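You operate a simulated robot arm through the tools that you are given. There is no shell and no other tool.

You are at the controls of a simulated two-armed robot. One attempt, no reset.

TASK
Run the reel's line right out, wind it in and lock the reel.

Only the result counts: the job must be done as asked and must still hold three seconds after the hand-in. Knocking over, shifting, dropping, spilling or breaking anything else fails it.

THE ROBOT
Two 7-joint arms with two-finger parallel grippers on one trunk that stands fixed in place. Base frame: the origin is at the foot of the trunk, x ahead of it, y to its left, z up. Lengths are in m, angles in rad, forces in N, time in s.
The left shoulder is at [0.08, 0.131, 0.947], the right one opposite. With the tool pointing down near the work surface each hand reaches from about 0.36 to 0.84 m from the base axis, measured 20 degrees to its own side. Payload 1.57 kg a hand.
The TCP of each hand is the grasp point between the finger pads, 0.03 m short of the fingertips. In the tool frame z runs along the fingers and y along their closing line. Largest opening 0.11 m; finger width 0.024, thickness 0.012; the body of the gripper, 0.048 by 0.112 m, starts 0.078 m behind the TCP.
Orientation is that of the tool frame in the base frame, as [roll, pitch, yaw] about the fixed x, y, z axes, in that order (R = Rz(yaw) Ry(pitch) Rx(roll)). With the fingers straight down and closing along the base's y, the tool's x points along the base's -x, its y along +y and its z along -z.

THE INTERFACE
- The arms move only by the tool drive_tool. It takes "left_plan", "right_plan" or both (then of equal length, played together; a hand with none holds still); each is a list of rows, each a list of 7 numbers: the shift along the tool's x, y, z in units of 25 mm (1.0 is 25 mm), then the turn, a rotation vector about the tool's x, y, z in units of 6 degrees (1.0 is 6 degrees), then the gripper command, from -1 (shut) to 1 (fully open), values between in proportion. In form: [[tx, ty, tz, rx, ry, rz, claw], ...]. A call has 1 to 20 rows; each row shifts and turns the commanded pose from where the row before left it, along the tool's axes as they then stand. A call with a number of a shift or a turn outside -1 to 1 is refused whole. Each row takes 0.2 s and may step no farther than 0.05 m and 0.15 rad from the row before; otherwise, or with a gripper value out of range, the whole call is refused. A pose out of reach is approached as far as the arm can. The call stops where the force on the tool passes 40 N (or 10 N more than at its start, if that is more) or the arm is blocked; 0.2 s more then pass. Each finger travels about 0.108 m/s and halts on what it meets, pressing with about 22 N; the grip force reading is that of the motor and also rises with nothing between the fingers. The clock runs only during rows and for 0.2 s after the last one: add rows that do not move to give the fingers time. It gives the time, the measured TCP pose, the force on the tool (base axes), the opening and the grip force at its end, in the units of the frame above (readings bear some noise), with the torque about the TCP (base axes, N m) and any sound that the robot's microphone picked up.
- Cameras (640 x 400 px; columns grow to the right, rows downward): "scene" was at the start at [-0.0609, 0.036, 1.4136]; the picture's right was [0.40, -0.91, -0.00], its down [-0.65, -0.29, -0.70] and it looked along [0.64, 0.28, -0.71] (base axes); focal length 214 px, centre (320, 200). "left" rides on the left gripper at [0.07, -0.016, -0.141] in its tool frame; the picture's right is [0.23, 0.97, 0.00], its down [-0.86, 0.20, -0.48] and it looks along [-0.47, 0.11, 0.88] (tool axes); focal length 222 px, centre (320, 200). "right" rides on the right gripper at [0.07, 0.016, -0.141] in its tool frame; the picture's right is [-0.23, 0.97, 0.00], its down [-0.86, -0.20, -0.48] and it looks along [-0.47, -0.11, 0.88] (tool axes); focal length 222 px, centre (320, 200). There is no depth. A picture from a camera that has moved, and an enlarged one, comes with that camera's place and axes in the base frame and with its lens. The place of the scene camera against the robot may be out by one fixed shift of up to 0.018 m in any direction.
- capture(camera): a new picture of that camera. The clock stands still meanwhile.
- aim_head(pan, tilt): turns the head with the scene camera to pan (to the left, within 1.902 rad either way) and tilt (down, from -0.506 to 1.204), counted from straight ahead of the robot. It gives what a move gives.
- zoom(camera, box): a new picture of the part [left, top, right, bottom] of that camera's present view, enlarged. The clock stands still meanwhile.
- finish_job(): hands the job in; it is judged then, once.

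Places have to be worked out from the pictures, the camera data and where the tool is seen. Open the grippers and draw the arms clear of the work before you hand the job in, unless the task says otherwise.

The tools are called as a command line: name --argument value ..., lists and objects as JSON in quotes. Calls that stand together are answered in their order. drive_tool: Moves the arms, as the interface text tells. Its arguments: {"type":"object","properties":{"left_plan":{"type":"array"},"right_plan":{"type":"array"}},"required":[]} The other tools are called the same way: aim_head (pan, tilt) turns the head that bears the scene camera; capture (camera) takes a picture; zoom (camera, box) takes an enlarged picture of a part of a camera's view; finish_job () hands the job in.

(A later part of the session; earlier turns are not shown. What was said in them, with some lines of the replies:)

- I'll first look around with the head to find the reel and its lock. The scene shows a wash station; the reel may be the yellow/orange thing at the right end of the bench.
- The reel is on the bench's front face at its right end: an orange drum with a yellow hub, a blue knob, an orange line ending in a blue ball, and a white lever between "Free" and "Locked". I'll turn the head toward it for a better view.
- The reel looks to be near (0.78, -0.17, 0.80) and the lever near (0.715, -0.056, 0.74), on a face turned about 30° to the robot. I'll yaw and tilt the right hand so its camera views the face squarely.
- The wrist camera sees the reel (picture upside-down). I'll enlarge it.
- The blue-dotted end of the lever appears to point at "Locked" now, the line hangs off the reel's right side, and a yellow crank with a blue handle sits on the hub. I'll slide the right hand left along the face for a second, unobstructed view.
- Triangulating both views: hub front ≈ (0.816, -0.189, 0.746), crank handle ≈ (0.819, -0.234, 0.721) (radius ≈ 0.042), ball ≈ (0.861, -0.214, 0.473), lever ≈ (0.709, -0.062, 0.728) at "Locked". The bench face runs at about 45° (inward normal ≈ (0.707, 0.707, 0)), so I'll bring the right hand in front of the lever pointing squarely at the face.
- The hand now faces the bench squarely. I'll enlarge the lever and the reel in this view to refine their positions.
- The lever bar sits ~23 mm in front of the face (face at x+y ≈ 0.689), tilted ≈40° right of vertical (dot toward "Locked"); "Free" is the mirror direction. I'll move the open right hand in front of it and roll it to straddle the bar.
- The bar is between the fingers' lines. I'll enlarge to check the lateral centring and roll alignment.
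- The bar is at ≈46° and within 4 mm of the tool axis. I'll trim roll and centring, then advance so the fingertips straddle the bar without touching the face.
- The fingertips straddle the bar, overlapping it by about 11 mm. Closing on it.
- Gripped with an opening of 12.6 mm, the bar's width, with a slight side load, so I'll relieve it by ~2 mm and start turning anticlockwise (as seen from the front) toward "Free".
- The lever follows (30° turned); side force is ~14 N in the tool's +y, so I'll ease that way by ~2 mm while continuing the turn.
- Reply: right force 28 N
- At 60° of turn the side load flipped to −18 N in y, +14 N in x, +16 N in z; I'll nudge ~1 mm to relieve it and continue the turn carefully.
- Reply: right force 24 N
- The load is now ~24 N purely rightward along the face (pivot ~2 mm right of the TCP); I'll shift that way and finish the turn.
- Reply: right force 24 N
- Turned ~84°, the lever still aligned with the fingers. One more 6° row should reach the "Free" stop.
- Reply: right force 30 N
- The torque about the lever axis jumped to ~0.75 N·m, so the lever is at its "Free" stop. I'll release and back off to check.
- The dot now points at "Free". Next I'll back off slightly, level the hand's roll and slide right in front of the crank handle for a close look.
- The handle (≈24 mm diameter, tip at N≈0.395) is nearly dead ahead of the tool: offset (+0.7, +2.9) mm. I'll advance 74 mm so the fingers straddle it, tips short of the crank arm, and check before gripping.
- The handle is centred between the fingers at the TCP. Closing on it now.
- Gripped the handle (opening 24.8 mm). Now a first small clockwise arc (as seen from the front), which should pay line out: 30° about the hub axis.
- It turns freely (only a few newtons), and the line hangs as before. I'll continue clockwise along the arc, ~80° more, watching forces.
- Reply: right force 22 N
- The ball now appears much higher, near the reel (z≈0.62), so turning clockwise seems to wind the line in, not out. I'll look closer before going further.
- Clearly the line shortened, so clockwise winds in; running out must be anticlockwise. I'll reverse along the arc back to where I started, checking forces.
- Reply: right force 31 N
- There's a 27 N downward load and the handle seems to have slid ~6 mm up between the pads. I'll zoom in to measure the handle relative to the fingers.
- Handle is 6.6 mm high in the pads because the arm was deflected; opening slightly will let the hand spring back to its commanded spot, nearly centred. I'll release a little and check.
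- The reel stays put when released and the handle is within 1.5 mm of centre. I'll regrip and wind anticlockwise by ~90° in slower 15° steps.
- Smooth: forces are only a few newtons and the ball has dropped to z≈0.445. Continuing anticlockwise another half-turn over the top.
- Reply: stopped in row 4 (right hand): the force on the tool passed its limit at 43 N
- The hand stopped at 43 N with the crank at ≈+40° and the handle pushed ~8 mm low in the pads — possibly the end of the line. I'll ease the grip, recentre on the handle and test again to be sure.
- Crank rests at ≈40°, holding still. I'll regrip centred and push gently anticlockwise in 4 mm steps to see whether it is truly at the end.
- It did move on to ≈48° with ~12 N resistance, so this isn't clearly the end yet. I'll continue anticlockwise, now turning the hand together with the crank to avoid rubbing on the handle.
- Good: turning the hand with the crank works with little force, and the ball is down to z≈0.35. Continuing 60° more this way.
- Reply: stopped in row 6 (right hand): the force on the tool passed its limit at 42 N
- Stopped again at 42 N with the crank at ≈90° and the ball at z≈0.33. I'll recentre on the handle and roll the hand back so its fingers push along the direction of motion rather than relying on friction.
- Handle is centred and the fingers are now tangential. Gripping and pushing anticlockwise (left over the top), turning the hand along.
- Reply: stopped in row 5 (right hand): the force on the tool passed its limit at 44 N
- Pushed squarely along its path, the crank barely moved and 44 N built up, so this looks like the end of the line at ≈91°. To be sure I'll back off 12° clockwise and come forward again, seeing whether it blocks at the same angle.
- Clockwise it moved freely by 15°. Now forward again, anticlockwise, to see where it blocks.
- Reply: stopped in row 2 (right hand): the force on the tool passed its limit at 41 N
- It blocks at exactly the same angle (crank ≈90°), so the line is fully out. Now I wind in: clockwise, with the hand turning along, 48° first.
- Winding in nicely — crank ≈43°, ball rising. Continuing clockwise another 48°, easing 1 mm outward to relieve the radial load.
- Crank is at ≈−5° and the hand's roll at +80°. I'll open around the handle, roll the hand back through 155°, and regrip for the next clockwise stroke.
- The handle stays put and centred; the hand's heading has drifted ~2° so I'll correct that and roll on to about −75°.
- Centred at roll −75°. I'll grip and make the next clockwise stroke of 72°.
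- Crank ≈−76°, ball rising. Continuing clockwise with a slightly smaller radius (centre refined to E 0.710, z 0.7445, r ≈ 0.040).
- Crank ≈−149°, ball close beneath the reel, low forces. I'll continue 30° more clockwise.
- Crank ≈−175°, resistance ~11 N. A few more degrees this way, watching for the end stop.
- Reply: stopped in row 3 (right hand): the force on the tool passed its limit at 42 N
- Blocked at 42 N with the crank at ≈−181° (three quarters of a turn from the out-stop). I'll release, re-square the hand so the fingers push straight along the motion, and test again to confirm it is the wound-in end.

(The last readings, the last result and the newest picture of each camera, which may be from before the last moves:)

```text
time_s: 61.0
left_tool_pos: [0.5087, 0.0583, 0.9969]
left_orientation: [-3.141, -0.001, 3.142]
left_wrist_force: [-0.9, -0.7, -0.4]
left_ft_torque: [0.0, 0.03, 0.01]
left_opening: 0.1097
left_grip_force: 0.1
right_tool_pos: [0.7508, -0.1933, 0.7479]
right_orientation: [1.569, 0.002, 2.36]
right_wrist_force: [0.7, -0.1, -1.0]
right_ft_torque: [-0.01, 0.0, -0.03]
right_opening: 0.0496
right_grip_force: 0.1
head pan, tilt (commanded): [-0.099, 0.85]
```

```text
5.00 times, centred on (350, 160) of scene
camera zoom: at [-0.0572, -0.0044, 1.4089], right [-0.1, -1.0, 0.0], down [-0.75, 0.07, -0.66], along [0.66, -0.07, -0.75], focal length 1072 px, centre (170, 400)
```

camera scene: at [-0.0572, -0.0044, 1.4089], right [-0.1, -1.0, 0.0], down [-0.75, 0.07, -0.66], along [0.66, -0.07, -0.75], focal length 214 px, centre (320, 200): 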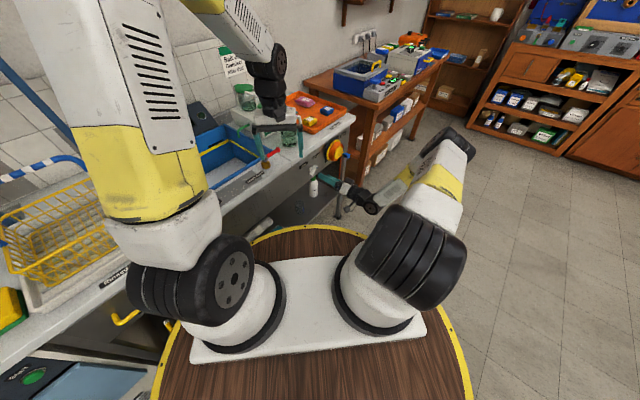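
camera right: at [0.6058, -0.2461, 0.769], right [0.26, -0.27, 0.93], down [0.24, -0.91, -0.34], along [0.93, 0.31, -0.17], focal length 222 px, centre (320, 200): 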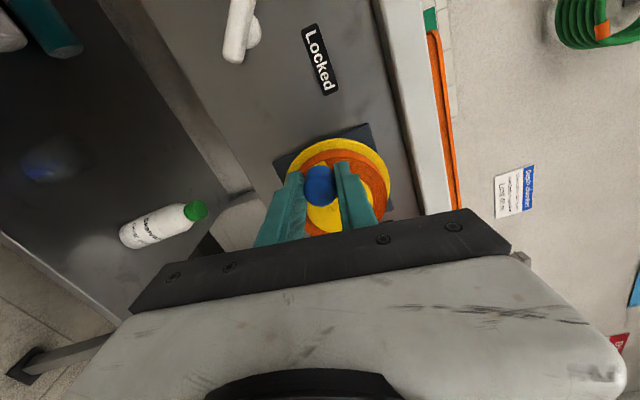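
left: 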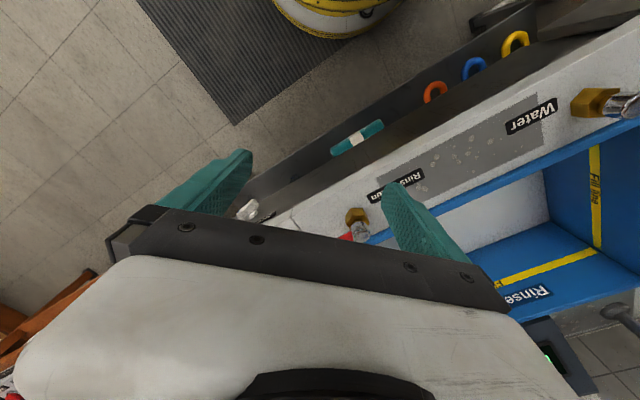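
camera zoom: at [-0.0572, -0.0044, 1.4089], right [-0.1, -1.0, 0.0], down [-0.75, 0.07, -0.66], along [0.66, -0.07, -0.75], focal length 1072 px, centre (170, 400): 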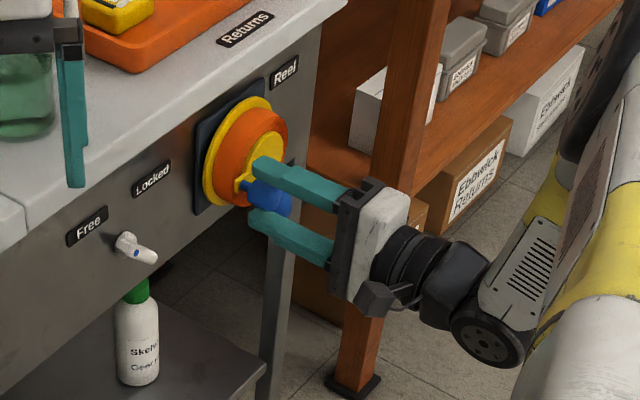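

The ball is now snug under the reel (z≈0.66) and the crank stays put at ≈−184°. I'll regrip with the fingers squarely tangential and push clockwise in 3° steps to confirm the stop.

drive_tool --right_plan '[[0, 0, 0, 0, 0, 0, -0.6], [0, 0, 0, 0, 0, 0, -1], [0, 0, 0, 0, 0, 0, -1], [-0.01, 0.083, 0, 0, 0, 0.5, -1], [-0.01, 0.083, 0, 0, 0, 0.5, -1]]'

drive_tool --right_plan '[[-0.01, 0.083, 0, 0, 0, 0.5, -1], [-0.01, 0.083, 0, 0, 0, 0.5, -1], [-0.01, 0.083, 0, 0, 0, 0.5, -1]]'

zoom --camera "right" --box '[180, 60, 440, 250]'

```text
time_s: 62.2
left_tool_pos: [0.5096, 0.0564, 0.9972]
left_orientation: [-3.141, 0.001, -3.142]
left_wrist_force: [-0.1, 0.3, 0.1]
left_ft_torque: [0.02, -0.02, -0.01]
left_opening: 0.1101
left_grip_force: 0.1
right_tool_pos: [0.751, -0.1941, 0.7446]
right_orientation: [1.582, -0.094, 2.353]
right_wrist_force: [14.4, 2.4, -12.9]
right_ft_torque: [0.51, -0.51, -0.63]
right_opening: 0.0257
right_grip_force: 36.8
head pan, tilt (commanded): [-0.099, 0.85]
stopped in row 5 (right hand): the force on the tool passed its limit at 43 N (the readings are from after the stop); the commanded pose is now the measured one
```

```text
time_s: 63.0
left_tool_pos: [0.5087, 0.059, 0.996]
left_orientation: [-3.141, 0.001, 3.141]
left_wrist_force: [0.4, -0.6, -0.9]
left_ft_torque: [0.0, 0.01, 0.02]
left_opening: 0.1099
left_grip_force: 0.1
right_tool_pos: [0.7488, -0.1944, 0.7463]
right_orientation: [1.593, -0.241, 2.35]
right_wrist_force: [15.3, 5.0, -10.0]
right_ft_torque: [0.5, -0.14, -0.89]
right_opening: 0.0252
right_grip_force: 37.1
head pan, tilt (commanded): [-0.099, 0.85]
stopped in row 3 (right hand): the force on the tool passed its limit at 41 N (the readings are from after the stop); the commanded pose is now the measured one
```

```text
2.11 times, centred on (310, 155) of right
camera zoom: at [0.6046, -0.2476, 0.7831], right [0.33, -0.31, 0.89], down [0.21, -0.9, -0.39], along [0.92, 0.32, -0.23], focal length 468 px, centre (341, 295)
```

zoom: 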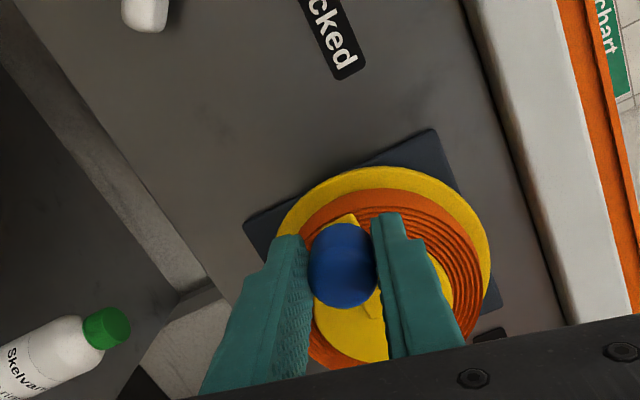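

Blocked again at the same place in two pushes, so the line is fully wound in. Releasing the handle and backing away.

drive_tool --right_plan '[[0, 0, 0, 0, 0, 0, -0.2], [0, 0, 0, 0, 0, 0, 0.2], [0, 0, 0, 0, 0, 0, 0.2], [0, 0, -1, 0, 0, 0, 0.2], [0, 0, -1, 0, 0, 0, 0.2], [0, 0, -1, 0, 0, 0, 0.2], [0, 0, -1, 0, 0, 0, 0.2]]'

capture --camera "right"

zoom --camera "scene" --box '[310, 120, 390, 200]'

```text
time_s: 64.6
left_tool_pos: [0.5087, 0.0584, 0.997]
left_orientation: [-3.141, 0.0, -3.141]
left_wrist_force: [0.7, -0.6, -1.0]
left_ft_torque: [-0.03, 0.0, -0.01]
left_opening: 0.1101
left_grip_force: 0.1
right_tool_pos: [0.676, -0.2649, 0.7505]
right_orientation: [1.589, -0.24, 2.355]
right_wrist_force: [0.8, 0.7, 0.0]
right_ft_torque: [-0.02, -0.05, -0.06]
right_opening: 0.0662
right_grip_force: 0.1
head pan, tilt (commanded): [-0.099, 0.85]
```

```text
taken
camera right: at [0.5319, -0.3185, 0.7865], right [0.33, -0.31, 0.89], down [0.21, -0.9, -0.39], along [0.92, 0.32, -0.23], focal length 222 px, centre (320, 200)
```

right: 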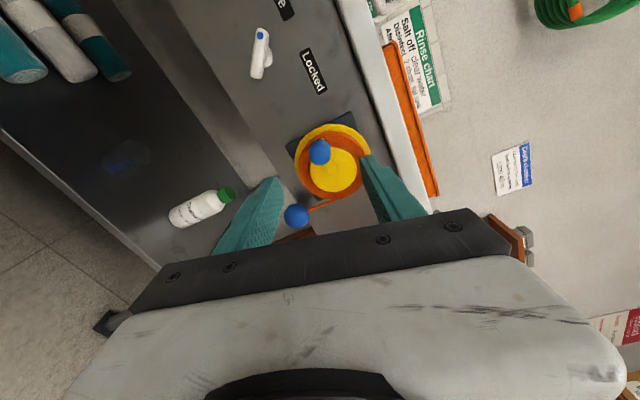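

```text
5.00 times, centred on (350, 160) of scene
camera zoom: at [-0.057, -0.0043, 1.409], right [-0.1, -1.0, 0.0], down [-0.75, 0.07, -0.66], along [0.66, -0.07, -0.75], focal length 1072 px, centre (170, 400)
```

zoom: 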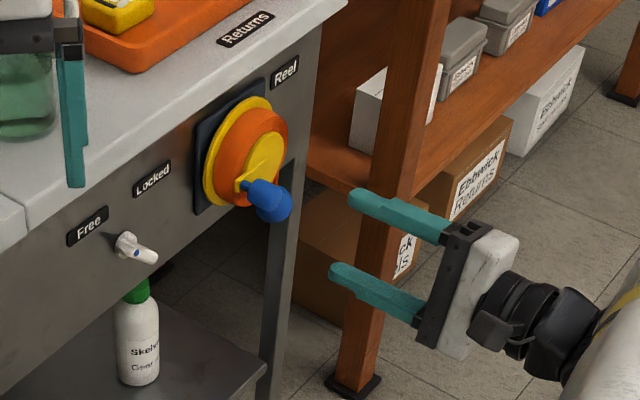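

Let me look closely at the reel in its wound-in state.

zoom --camera "right" --box '[230, 0, 410, 250]'

```text
1.60 times, centred on (320, 125) of right
camera zoom: at [0.5319, -0.3185, 0.7865], right [0.33, -0.31, 0.89], down [0.21, -0.9, -0.39], along [0.92, 0.32, -0.23], focal length 355 px, centre (320, 320)
```

zoom: 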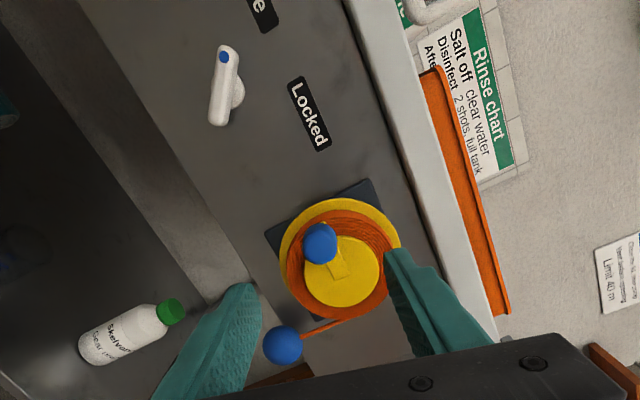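

The ball is tucked right up near the reel: wound in. Now to lock: I'll roll the hand back to match the lever (−46°), which takes 25 rows, starting with 20 here in clear space.

drive_tool --right_plan '[[0, 0, -1, 0, 0, -1, 0.2], [0, 0, 0, 0, 0, -1, 0.2], [0, 0, 0, 0, 0, -1, 0.2], [0, 0, 0, 0, 0, -1, 0.2], [0, 0, 0, 0, 0, -1, 0.2], [0, 0, 0, 0, 0, -1, 0.2], [0, 0, 0, 0, 0, -1, 0.2], [0, 0, 0, 0, 0, -1, 0.2], [0, 0, 0, 0, 0, -1, 0.2], [0, 0, 0, 0, 0, -1, 0.2], [0, 0, 0, 0, 0, -1, 0.2], [0, 0, 0, 0, 0, -1, 0.2], [0, 0, 0, 0, 0, -1, 0.2], [0, 0, 0, 0, 0, -1, 0.2], [0, 0, 0, 0, 0, -1, 0.2], [0, 0, 0, 0, 0, -1, 0.2], [0, 0, 0, 0, 0, -1, 0.2], [0, 0, 0, 0, 0, -1, 0.2]]'

capture --camera "right"

```text
time_s: 68.4
left_tool_pos: [0.5093, 0.058, 0.997]
left_orientation: [-3.141, 0.0, 3.142]
left_wrist_force: [-0.5, -0.1, -0.2]
left_ft_torque: [0.02, 0.0, -0.04]
left_opening: 0.1101
left_grip_force: 0.1
right_tool_pos: [0.6599, -0.2814, 0.75]
right_orientation: [-1.813, 1.493, -1.024]
right_wrist_force: [1.2, -0.6, 1.0]
right_ft_torque: [-0.01, -0.01, 0.02]
right_opening: 0.0662
right_grip_force: 0.1
head pan, tilt (commanded): [-0.099, 0.85]
```

```text
taken
camera right: at [0.5516, -0.3752, 0.6832], right [-0.7, 0.7, 0.15], down [-0.23, -0.42, 0.88], along [0.68, 0.58, 0.46], focal length 222 px, centre (320, 200)
```

right: 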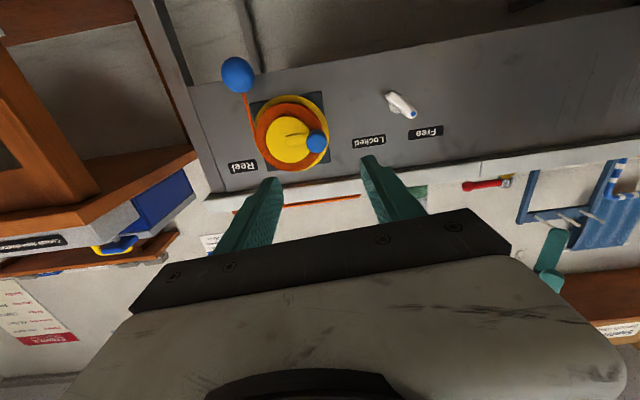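

The reel stays wound in (short line, ball up, crank at the left). Next: slide left in front of the lever, finish the roll to −46°, and approach.

drive_tool --right_plan '[[0, 0, 0, 0, -0.18, 0, 0.2], [0.121, 0.964, 0, 0, 0, 0, 0.2], [0.121, 0.964, 0, 0, 0, 0, 0.2], [0.121, 0.964, 0, 0, 0, 0, 0.2], [0.121, 0.964, 0, 0, 0, 0, 0.2], [0.121, 0.964, 0, 0, 0, 0, 0.2], [0, 0, 0, 0, 0, -1, 0.2], [0, 0, 0, 0, 0, -1, 0.2], [0, 0, 0, 0, 0, -1, 0.2], [0, 0, 0, 0, 0, -1, 0.2], [0, 0, 0, 0, 0, -1, 0.2], [0, 0, 0, 0, 0, -1, 0.2], [0, 0, 0, 0, 0, -0.9, 0.2], [0, 0, 0.9, 0, 0, 0, 0.2], [0, 0, 0.9, 0, 0, 0, 0.2], [0, 0, 0.9, 0, 0, 0, 0.2], [0, 0, 0.9, 0, 0, 0, 0.2], [0, 0, 0.9, 0, 0, 0, 0.2]]'

zoom --camera "right" --box '[240, 80, 420, 220]'

```text
time_s: 72.2
left_tool_pos: [0.5086, 0.0564, 0.9971]
left_orientation: [3.141, 0.0, -3.14]
left_wrist_force: [0.5, -0.3, -1.0]
left_ft_torque: [0.02, 0.0, 0.01]
left_opening: 0.1101
left_grip_force: 0.1
right_tool_pos: [0.6559, -0.1201, 0.7241]
right_orientation: [-1.571, 0.776, -0.783]
right_wrist_force: [0.5, 0.5, -0.6]
right_ft_torque: [-0.01, -0.02, 0.0]
right_opening: 0.066
right_grip_force: 0.0
head pan, tilt (commanded): [-0.099, 0.85]
```

```text
2.86 times, centred on (330, 150) of right
camera zoom: at [0.5838, -0.2462, 0.6656], right [-0.6, 0.59, -0.54], down [-0.67, -0.01, 0.74], along [0.44, 0.8, 0.4], focal length 635 px, centre (291, 343)
```

zoom: 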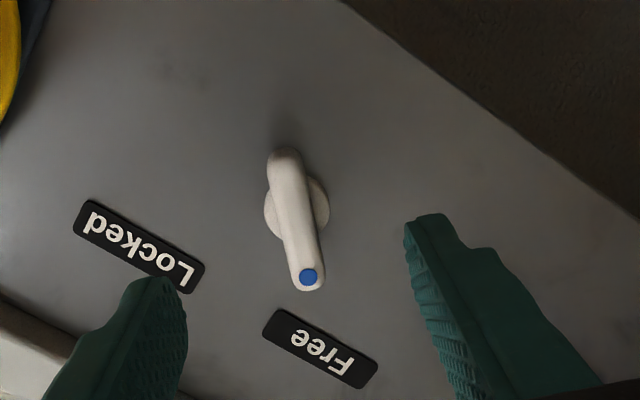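

The hand is within 2 mm of the lever's pivot and aligned with it at "Free". I'll trim, advance 68 mm as before, and grip.

drive_tool --right_plan '[[-0.072, 0.02, 0.9, 0, 0, 0, 0.2], [0, 0, 0.9, 0, 0, 0, 0.2], [0, 0, 0.9, 0, 0, 0, 0.2], [0, 0, 0, 0, 0, 0, 0], [0, 0, 0, 0, 0, 0, -0.5], [0, 0, 0, 0, 0, 0, -1], [0, 0, 0, 0, 0, 0, -1], [0, 0, 0, 0, 0, 0, -1]]'

zoom --camera "right" --box '[240, 100, 400, 240]'

```text
time_s: 74.0
left_tool_pos: [0.5085, 0.0579, 0.996]
left_orientation: [-3.141, -0.001, -3.141]
left_wrist_force: [-0.1, 0.9, 0.7]
left_ft_torque: [0.0, 0.01, -0.01]
left_opening: 0.1102
left_grip_force: 0.1
right_tool_pos: [0.7003, -0.0696, 0.7248]
right_orientation: [-1.572, 0.774, -0.782]
right_wrist_force: [1.8, 2.1, -2.9]
right_ft_torque: [0.49, 0.29, -0.37]
right_opening: 0.0125
right_grip_force: 29.8
head pan, tilt (commanded): [-0.099, 0.85]
```

```text
2.86 times, centred on (320, 170) of right
camera zoom: at [0.6287, -0.1962, 0.6668], right [-0.6, 0.59, -0.54], down [-0.67, -0.01, 0.74], along [0.44, 0.8, 0.4], focal length 635 px, centre (320, 286)
```

zoom: 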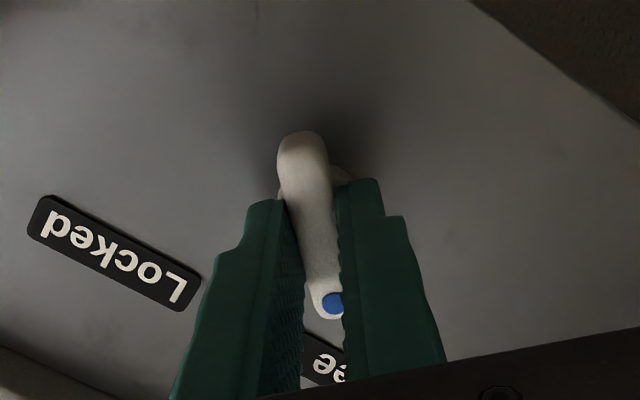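

Gripped with low force. Turning clockwise (toward "Locked") 30° and checking loads.

drive_tool --right_plan '[[0, 0, 0, 0, 0, 1, -1], [0, 0, 0, 0, 0, 1, -1], [0, 0, 0, 0, 0, 1, -1], [0, 0, 0, 0, 0, 1, -1], [0, 0, 0, 0, 0, 1, -1]]'

```text
time_s: 75.2
left_tool_pos: [0.5089, 0.0585, 0.9966]
left_orientation: [3.14, 0.001, 3.14]
left_wrist_force: [-0.5, -0.8, -0.3]
left_ft_torque: [-0.01, 0.01, -0.02]
left_opening: 0.11
left_grip_force: 0.1
right_tool_pos: [0.7012, -0.0685, 0.7256]
right_orientation: [-1.577, 1.3, -0.788]
right_wrist_force: [4.4, 7.4, -12.7]
right_ft_torque: [0.1, -0.18, -0.19]
right_opening: 0.013
right_grip_force: 29.7
head pan, tilt (commanded): [-0.099, 0.85]
```

Only ~15 N, mostly downward; I'll ease 1.5 mm down and continue another 30°.

drive_tool --right_plan '[[0.055, 0.016, 0, 0, 0, 1, -1], [0, 0, 0, 0, 0, 1, -1], [0, 0, 0, 0, 0, 1, -1], [0, 0, 0, 0, 0, 1, -1], [0, 0, 0, 0, 0, 1, -1]]'

zoom --camera "right" --box '[240, 100, 400, 240]'

```text
time_s: 76.4
left_tool_pos: [0.5094, 0.0582, 0.9975]
left_orientation: [-3.139, -0.001, 3.141]
left_wrist_force: [0.4, 0.1, -0.1]
left_ft_torque: [0.01, 0.03, -0.01]
left_opening: 0.11
left_grip_force: 0.1
right_tool_pos: [0.6994, -0.0707, 0.7257]
right_orientation: [1.566, 1.32, 2.357]
right_wrist_force: [-1.2, 0.7, 0.3]
right_ft_torque: [0.45, -0.47, -0.47]
right_opening: 0.0128
right_grip_force: 29.8
head pan, tilt (commanded): [-0.099, 0.85]
```

```text
2.86 times, centred on (320, 170) of right
camera zoom: at [0.5785, -0.1463, 0.6637], right [-0.63, 0.62, 0.46], down [-0.05, -0.63, 0.78], along [0.78, 0.47, 0.43], focal length 635 px, centre (320, 286)
```

zoom: 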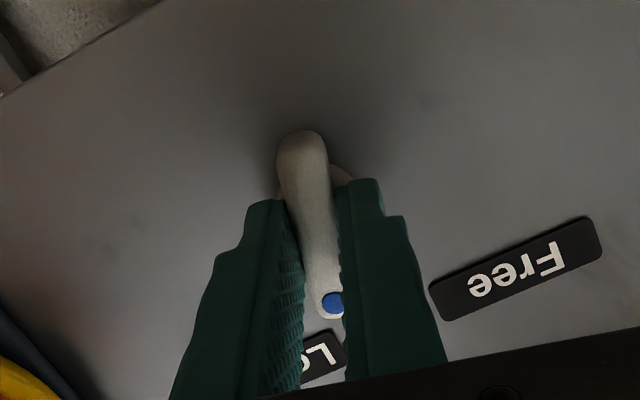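

Forces nearly zero, lever following. Another 30° to reach the "Locked" stop.

drive_tool --right_plan '[[0, 0, 0, 0, 0, 1, -1], [0, 0, 0, 0, 0, 1, -1], [0, 0, 0, 0, 0, 1, -1], [0, 0, 0, 0, 0, 1, -1], [0, 0, 0, 0, 0, 1, -1]]'

```text
time_s: 77.6
left_tool_pos: [0.5091, 0.0581, 0.9969]
left_orientation: [-3.141, 0.0, 3.141]
left_wrist_force: [-0.2, 0.4, -1.0]
left_ft_torque: [0.02, -0.03, -0.02]
left_opening: 0.1101
left_grip_force: 0.0
right_tool_pos: [0.7009, -0.0708, 0.7248]
right_orientation: [1.571, 0.798, 2.358]
right_wrist_force: [6.7, 3.6, -3.1]
right_ft_torque: [0.11, -0.12, -0.56]
right_opening: 0.0131
right_grip_force: 30.0
head pan, tilt (commanded): [-0.099, 0.85]
```

Roll is 44.3° with no stop torque yet; I'll turn a few more degrees to press it against the "Locked" stop.

drive_tool --right_plan '[[0, 0, 0, 0, 0, 0.5, -1], [0, 0, 0, 0, 0, 0.4, -1]]'

```text
time_s: 78.2
left_tool_pos: [0.5083, 0.0588, 0.9964]
left_orientation: [-3.141, 0.001, -3.141]
left_wrist_force: [-0.6, -0.4, 0.0]
left_ft_torque: [0.02, 0.0, -0.02]
left_opening: 0.1098
left_grip_force: 0.1
right_tool_pos: [0.7018, -0.0712, 0.7269]
right_orientation: [1.571, 0.702, 2.361]
right_wrist_force: [11.8, 3.2, -3.0]
right_ft_torque: [-0.98, -0.3, -0.16]
right_opening: 0.0142
right_grip_force: 30.6
head pan, tilt (commanded): [-0.099, 0.85]
```

Torque reached −0.9 N·m: the lever is against its "Locked" stop. Releasing, backing off and checking.

drive_tool --right_plan '[[0, 0, 0, 0, 0, 0, -0.4], [0, 0, 0, 0, 0, 0, 0.2], [0, 0, 0, 0, 0, 0, 0.2], [0, 0, -1, 0, 0, 0, 0.2], [0, 0, -1, 0, 0, 0, 0.2], [0, 0, -1, 0, 0, 0, 0.2], [0, 0, -1, 0, 0, 0, 0.2]]'

capture --camera "right"

zoom --camera "right" --box '[220, 60, 440, 220]'

zoom --camera "scene" --box '[290, 110, 410, 210]'

```text
time_s: 79.8
left_tool_pos: [0.5092, 0.0584, 0.9972]
left_orientation: [3.141, -0.001, 3.141]
left_wrist_force: [1.0, 0.4, -0.2]
left_ft_torque: [-0.02, 0.03, 0.0]
left_opening: 0.11
left_grip_force: 0.1
right_tool_pos: [0.6287, -0.1412, 0.7246]
right_orientation: [1.57, 0.704, 2.361]
right_wrist_force: [-0.4, 0.5, 0.6]
right_ft_torque: [0.0, -0.01, -0.01]
right_opening: 0.0659
right_grip_force: 0.1
head pan, tilt (commanded): [-0.099, 0.85]
```

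```text
taken
camera right: at [0.4849, -0.1951, 0.6937], right [-0.32, 0.32, 0.89], down [0.22, -0.89, 0.4], along [0.92, 0.32, 0.22], focal length 222 px, centre (320, 200)
```

right: 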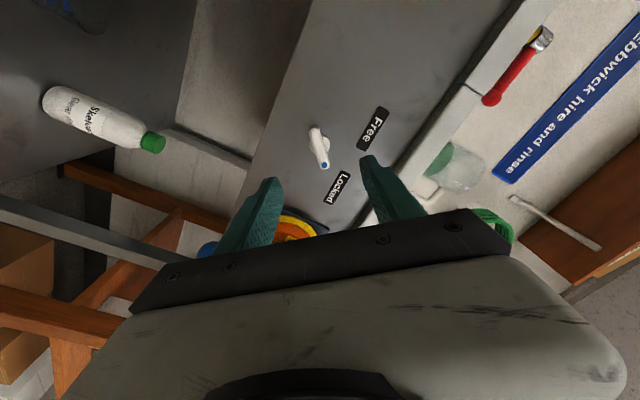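

```text
2.50 times, centred on (330, 140) of right
camera zoom: at [0.4849, -0.1951, 0.6937], right [-0.32, 0.32, 0.89], down [0.22, -0.89, 0.4], along [0.92, 0.32, 0.22], focal length 555 px, centre (295, 350)
```

zoom: 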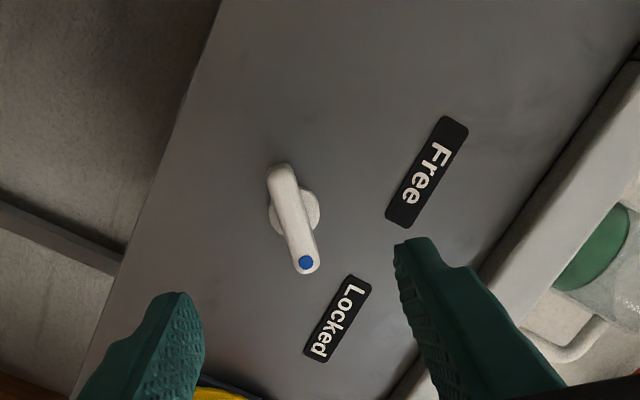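

```text
4.00 times, centred on (350, 160) of scene
camera zoom: at [-0.0571, -0.0043, 1.409], right [-0.1, -1.0, 0.0], down [-0.75, 0.07, -0.66], along [0.66, -0.07, -0.75], focal length 858 px, centre (200, 360)
```

zoom: 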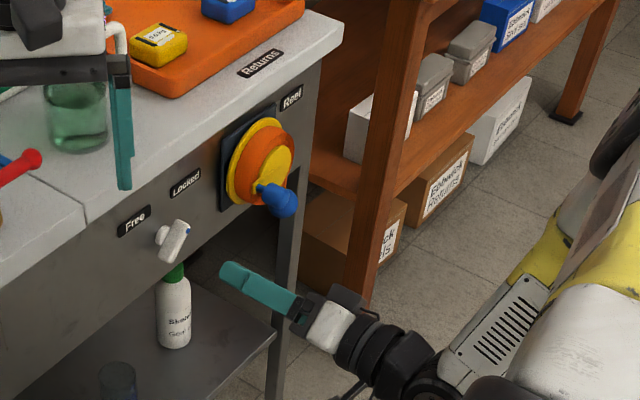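

The dot points at "Locked" again and the reel is still wound in. I'll open the gripper fully and draw the right arm well clear, then do a final check.

drive_tool --right_plan '[[0, 0, -1, 0, 0, 0, 1], [0, 0, -1, 0, 0, 0, 1], [0, 0, -1, 0, 0, 0, 1], [0, 0, -1, 0, 0, 0, 1], [0, 0, -0.5, 0, 0, -1, 1], [0, 0, 0, 0, 0, -1, 1], [0, 0, 0, 0, 0, -1, 1], [0, 0, 0, 0, 0, -1, 1], [0, 0, 0, 0, 0, -1, 1], [0, 0, 0, 0, 0, -1, 1], [0, 0, 0, 0, 0, -1, 1], [0, 0, 0, 0, 0, -1, 1]]'

capture --camera "right"

zoom --camera "right" --box '[160, 20, 420, 180]'

capture --camera "scene"

```text
time_s: 82.4
left_tool_pos: [0.5091, 0.0571, 0.9969]
left_orientation: [-3.141, -0.001, -3.141]
left_wrist_force: [-0.2, -0.6, 0.0]
left_ft_torque: [0.02, 0.01, 0.01]
left_opening: 0.11
left_grip_force: 0.0
right_tool_pos: [0.5502, -0.2202, 0.7251]
right_orientation: [1.565, 1.542, 2.352]
right_wrist_force: [-0.4, 0.2, -0.3]
right_ft_torque: [-0.01, 0.06, -0.01]
right_opening: 0.1098
right_grip_force: 0.1
head pan, tilt (commanded): [-0.099, 0.85]
```

```text
taken
camera right: at [0.4387, -0.307, 0.6577], right [-0.69, 0.68, 0.25], down [-0.18, -0.5, 0.85], along [0.71, 0.54, 0.46], focal length 222 px, centre (320, 200)
```

right: 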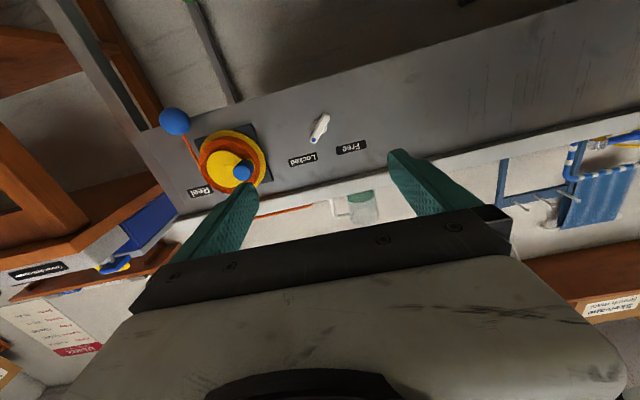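

```text
2.46 times, centred on (290, 100) of right
camera zoom: at [0.4387, -0.307, 0.6577], right [-0.69, 0.68, 0.25], down [-0.18, -0.5, 0.85], along [0.71, 0.54, 0.46], focal length 547 px, centre (394, 446)
```

zoom: 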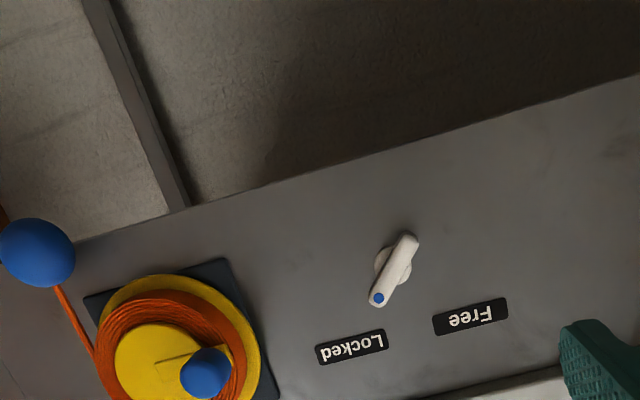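

```text
taken
camera scene: at [-0.0572, -0.0045, 1.4089], right [-0.1, -1.0, 0.0], down [-0.75, 0.07, -0.66], along [0.66, -0.07, -0.75], focal length 214 px, centre (320, 200)
```

scene: 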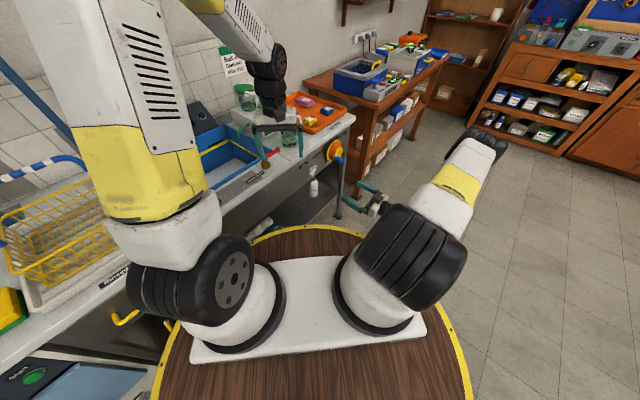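

The lever points at "Locked", the line is wound in with the ball up by the reel, the grippers are open, both arms are clear and nothing else has been disturbed. Handing in.

finish_job

```text
The job is handed in.
```

I ran the reel's line right out, wound it fully back in and locked the reel. The job is handed in; I've had no verdict back, so this rests on the readings and pictures.

- **Unlocking:** The lever was at "Locked" at the start, so I turned it to "Free" first.
- **Running out:** Anticlockwise pays line out. I first turned the crank the wrong way by about a third of a turn, then reversed it. I cranked until it blocked three times at the same angle, with the ball lowered to about 0.33 m.
- **Winding in:** I cranked clockwise about three quarters of a turn from the out stop. It then blocked again at one angle on repeated pushes, with the ball up close under the reel.
- **Locking:** The lever turned back to "Locked" until it met its stop. The last pictures show it pointing there, with the reel still wound in.

The right arm drew back with its gripper open, and the left arm stayed where it began. I saw nothing else moved or knocked over.
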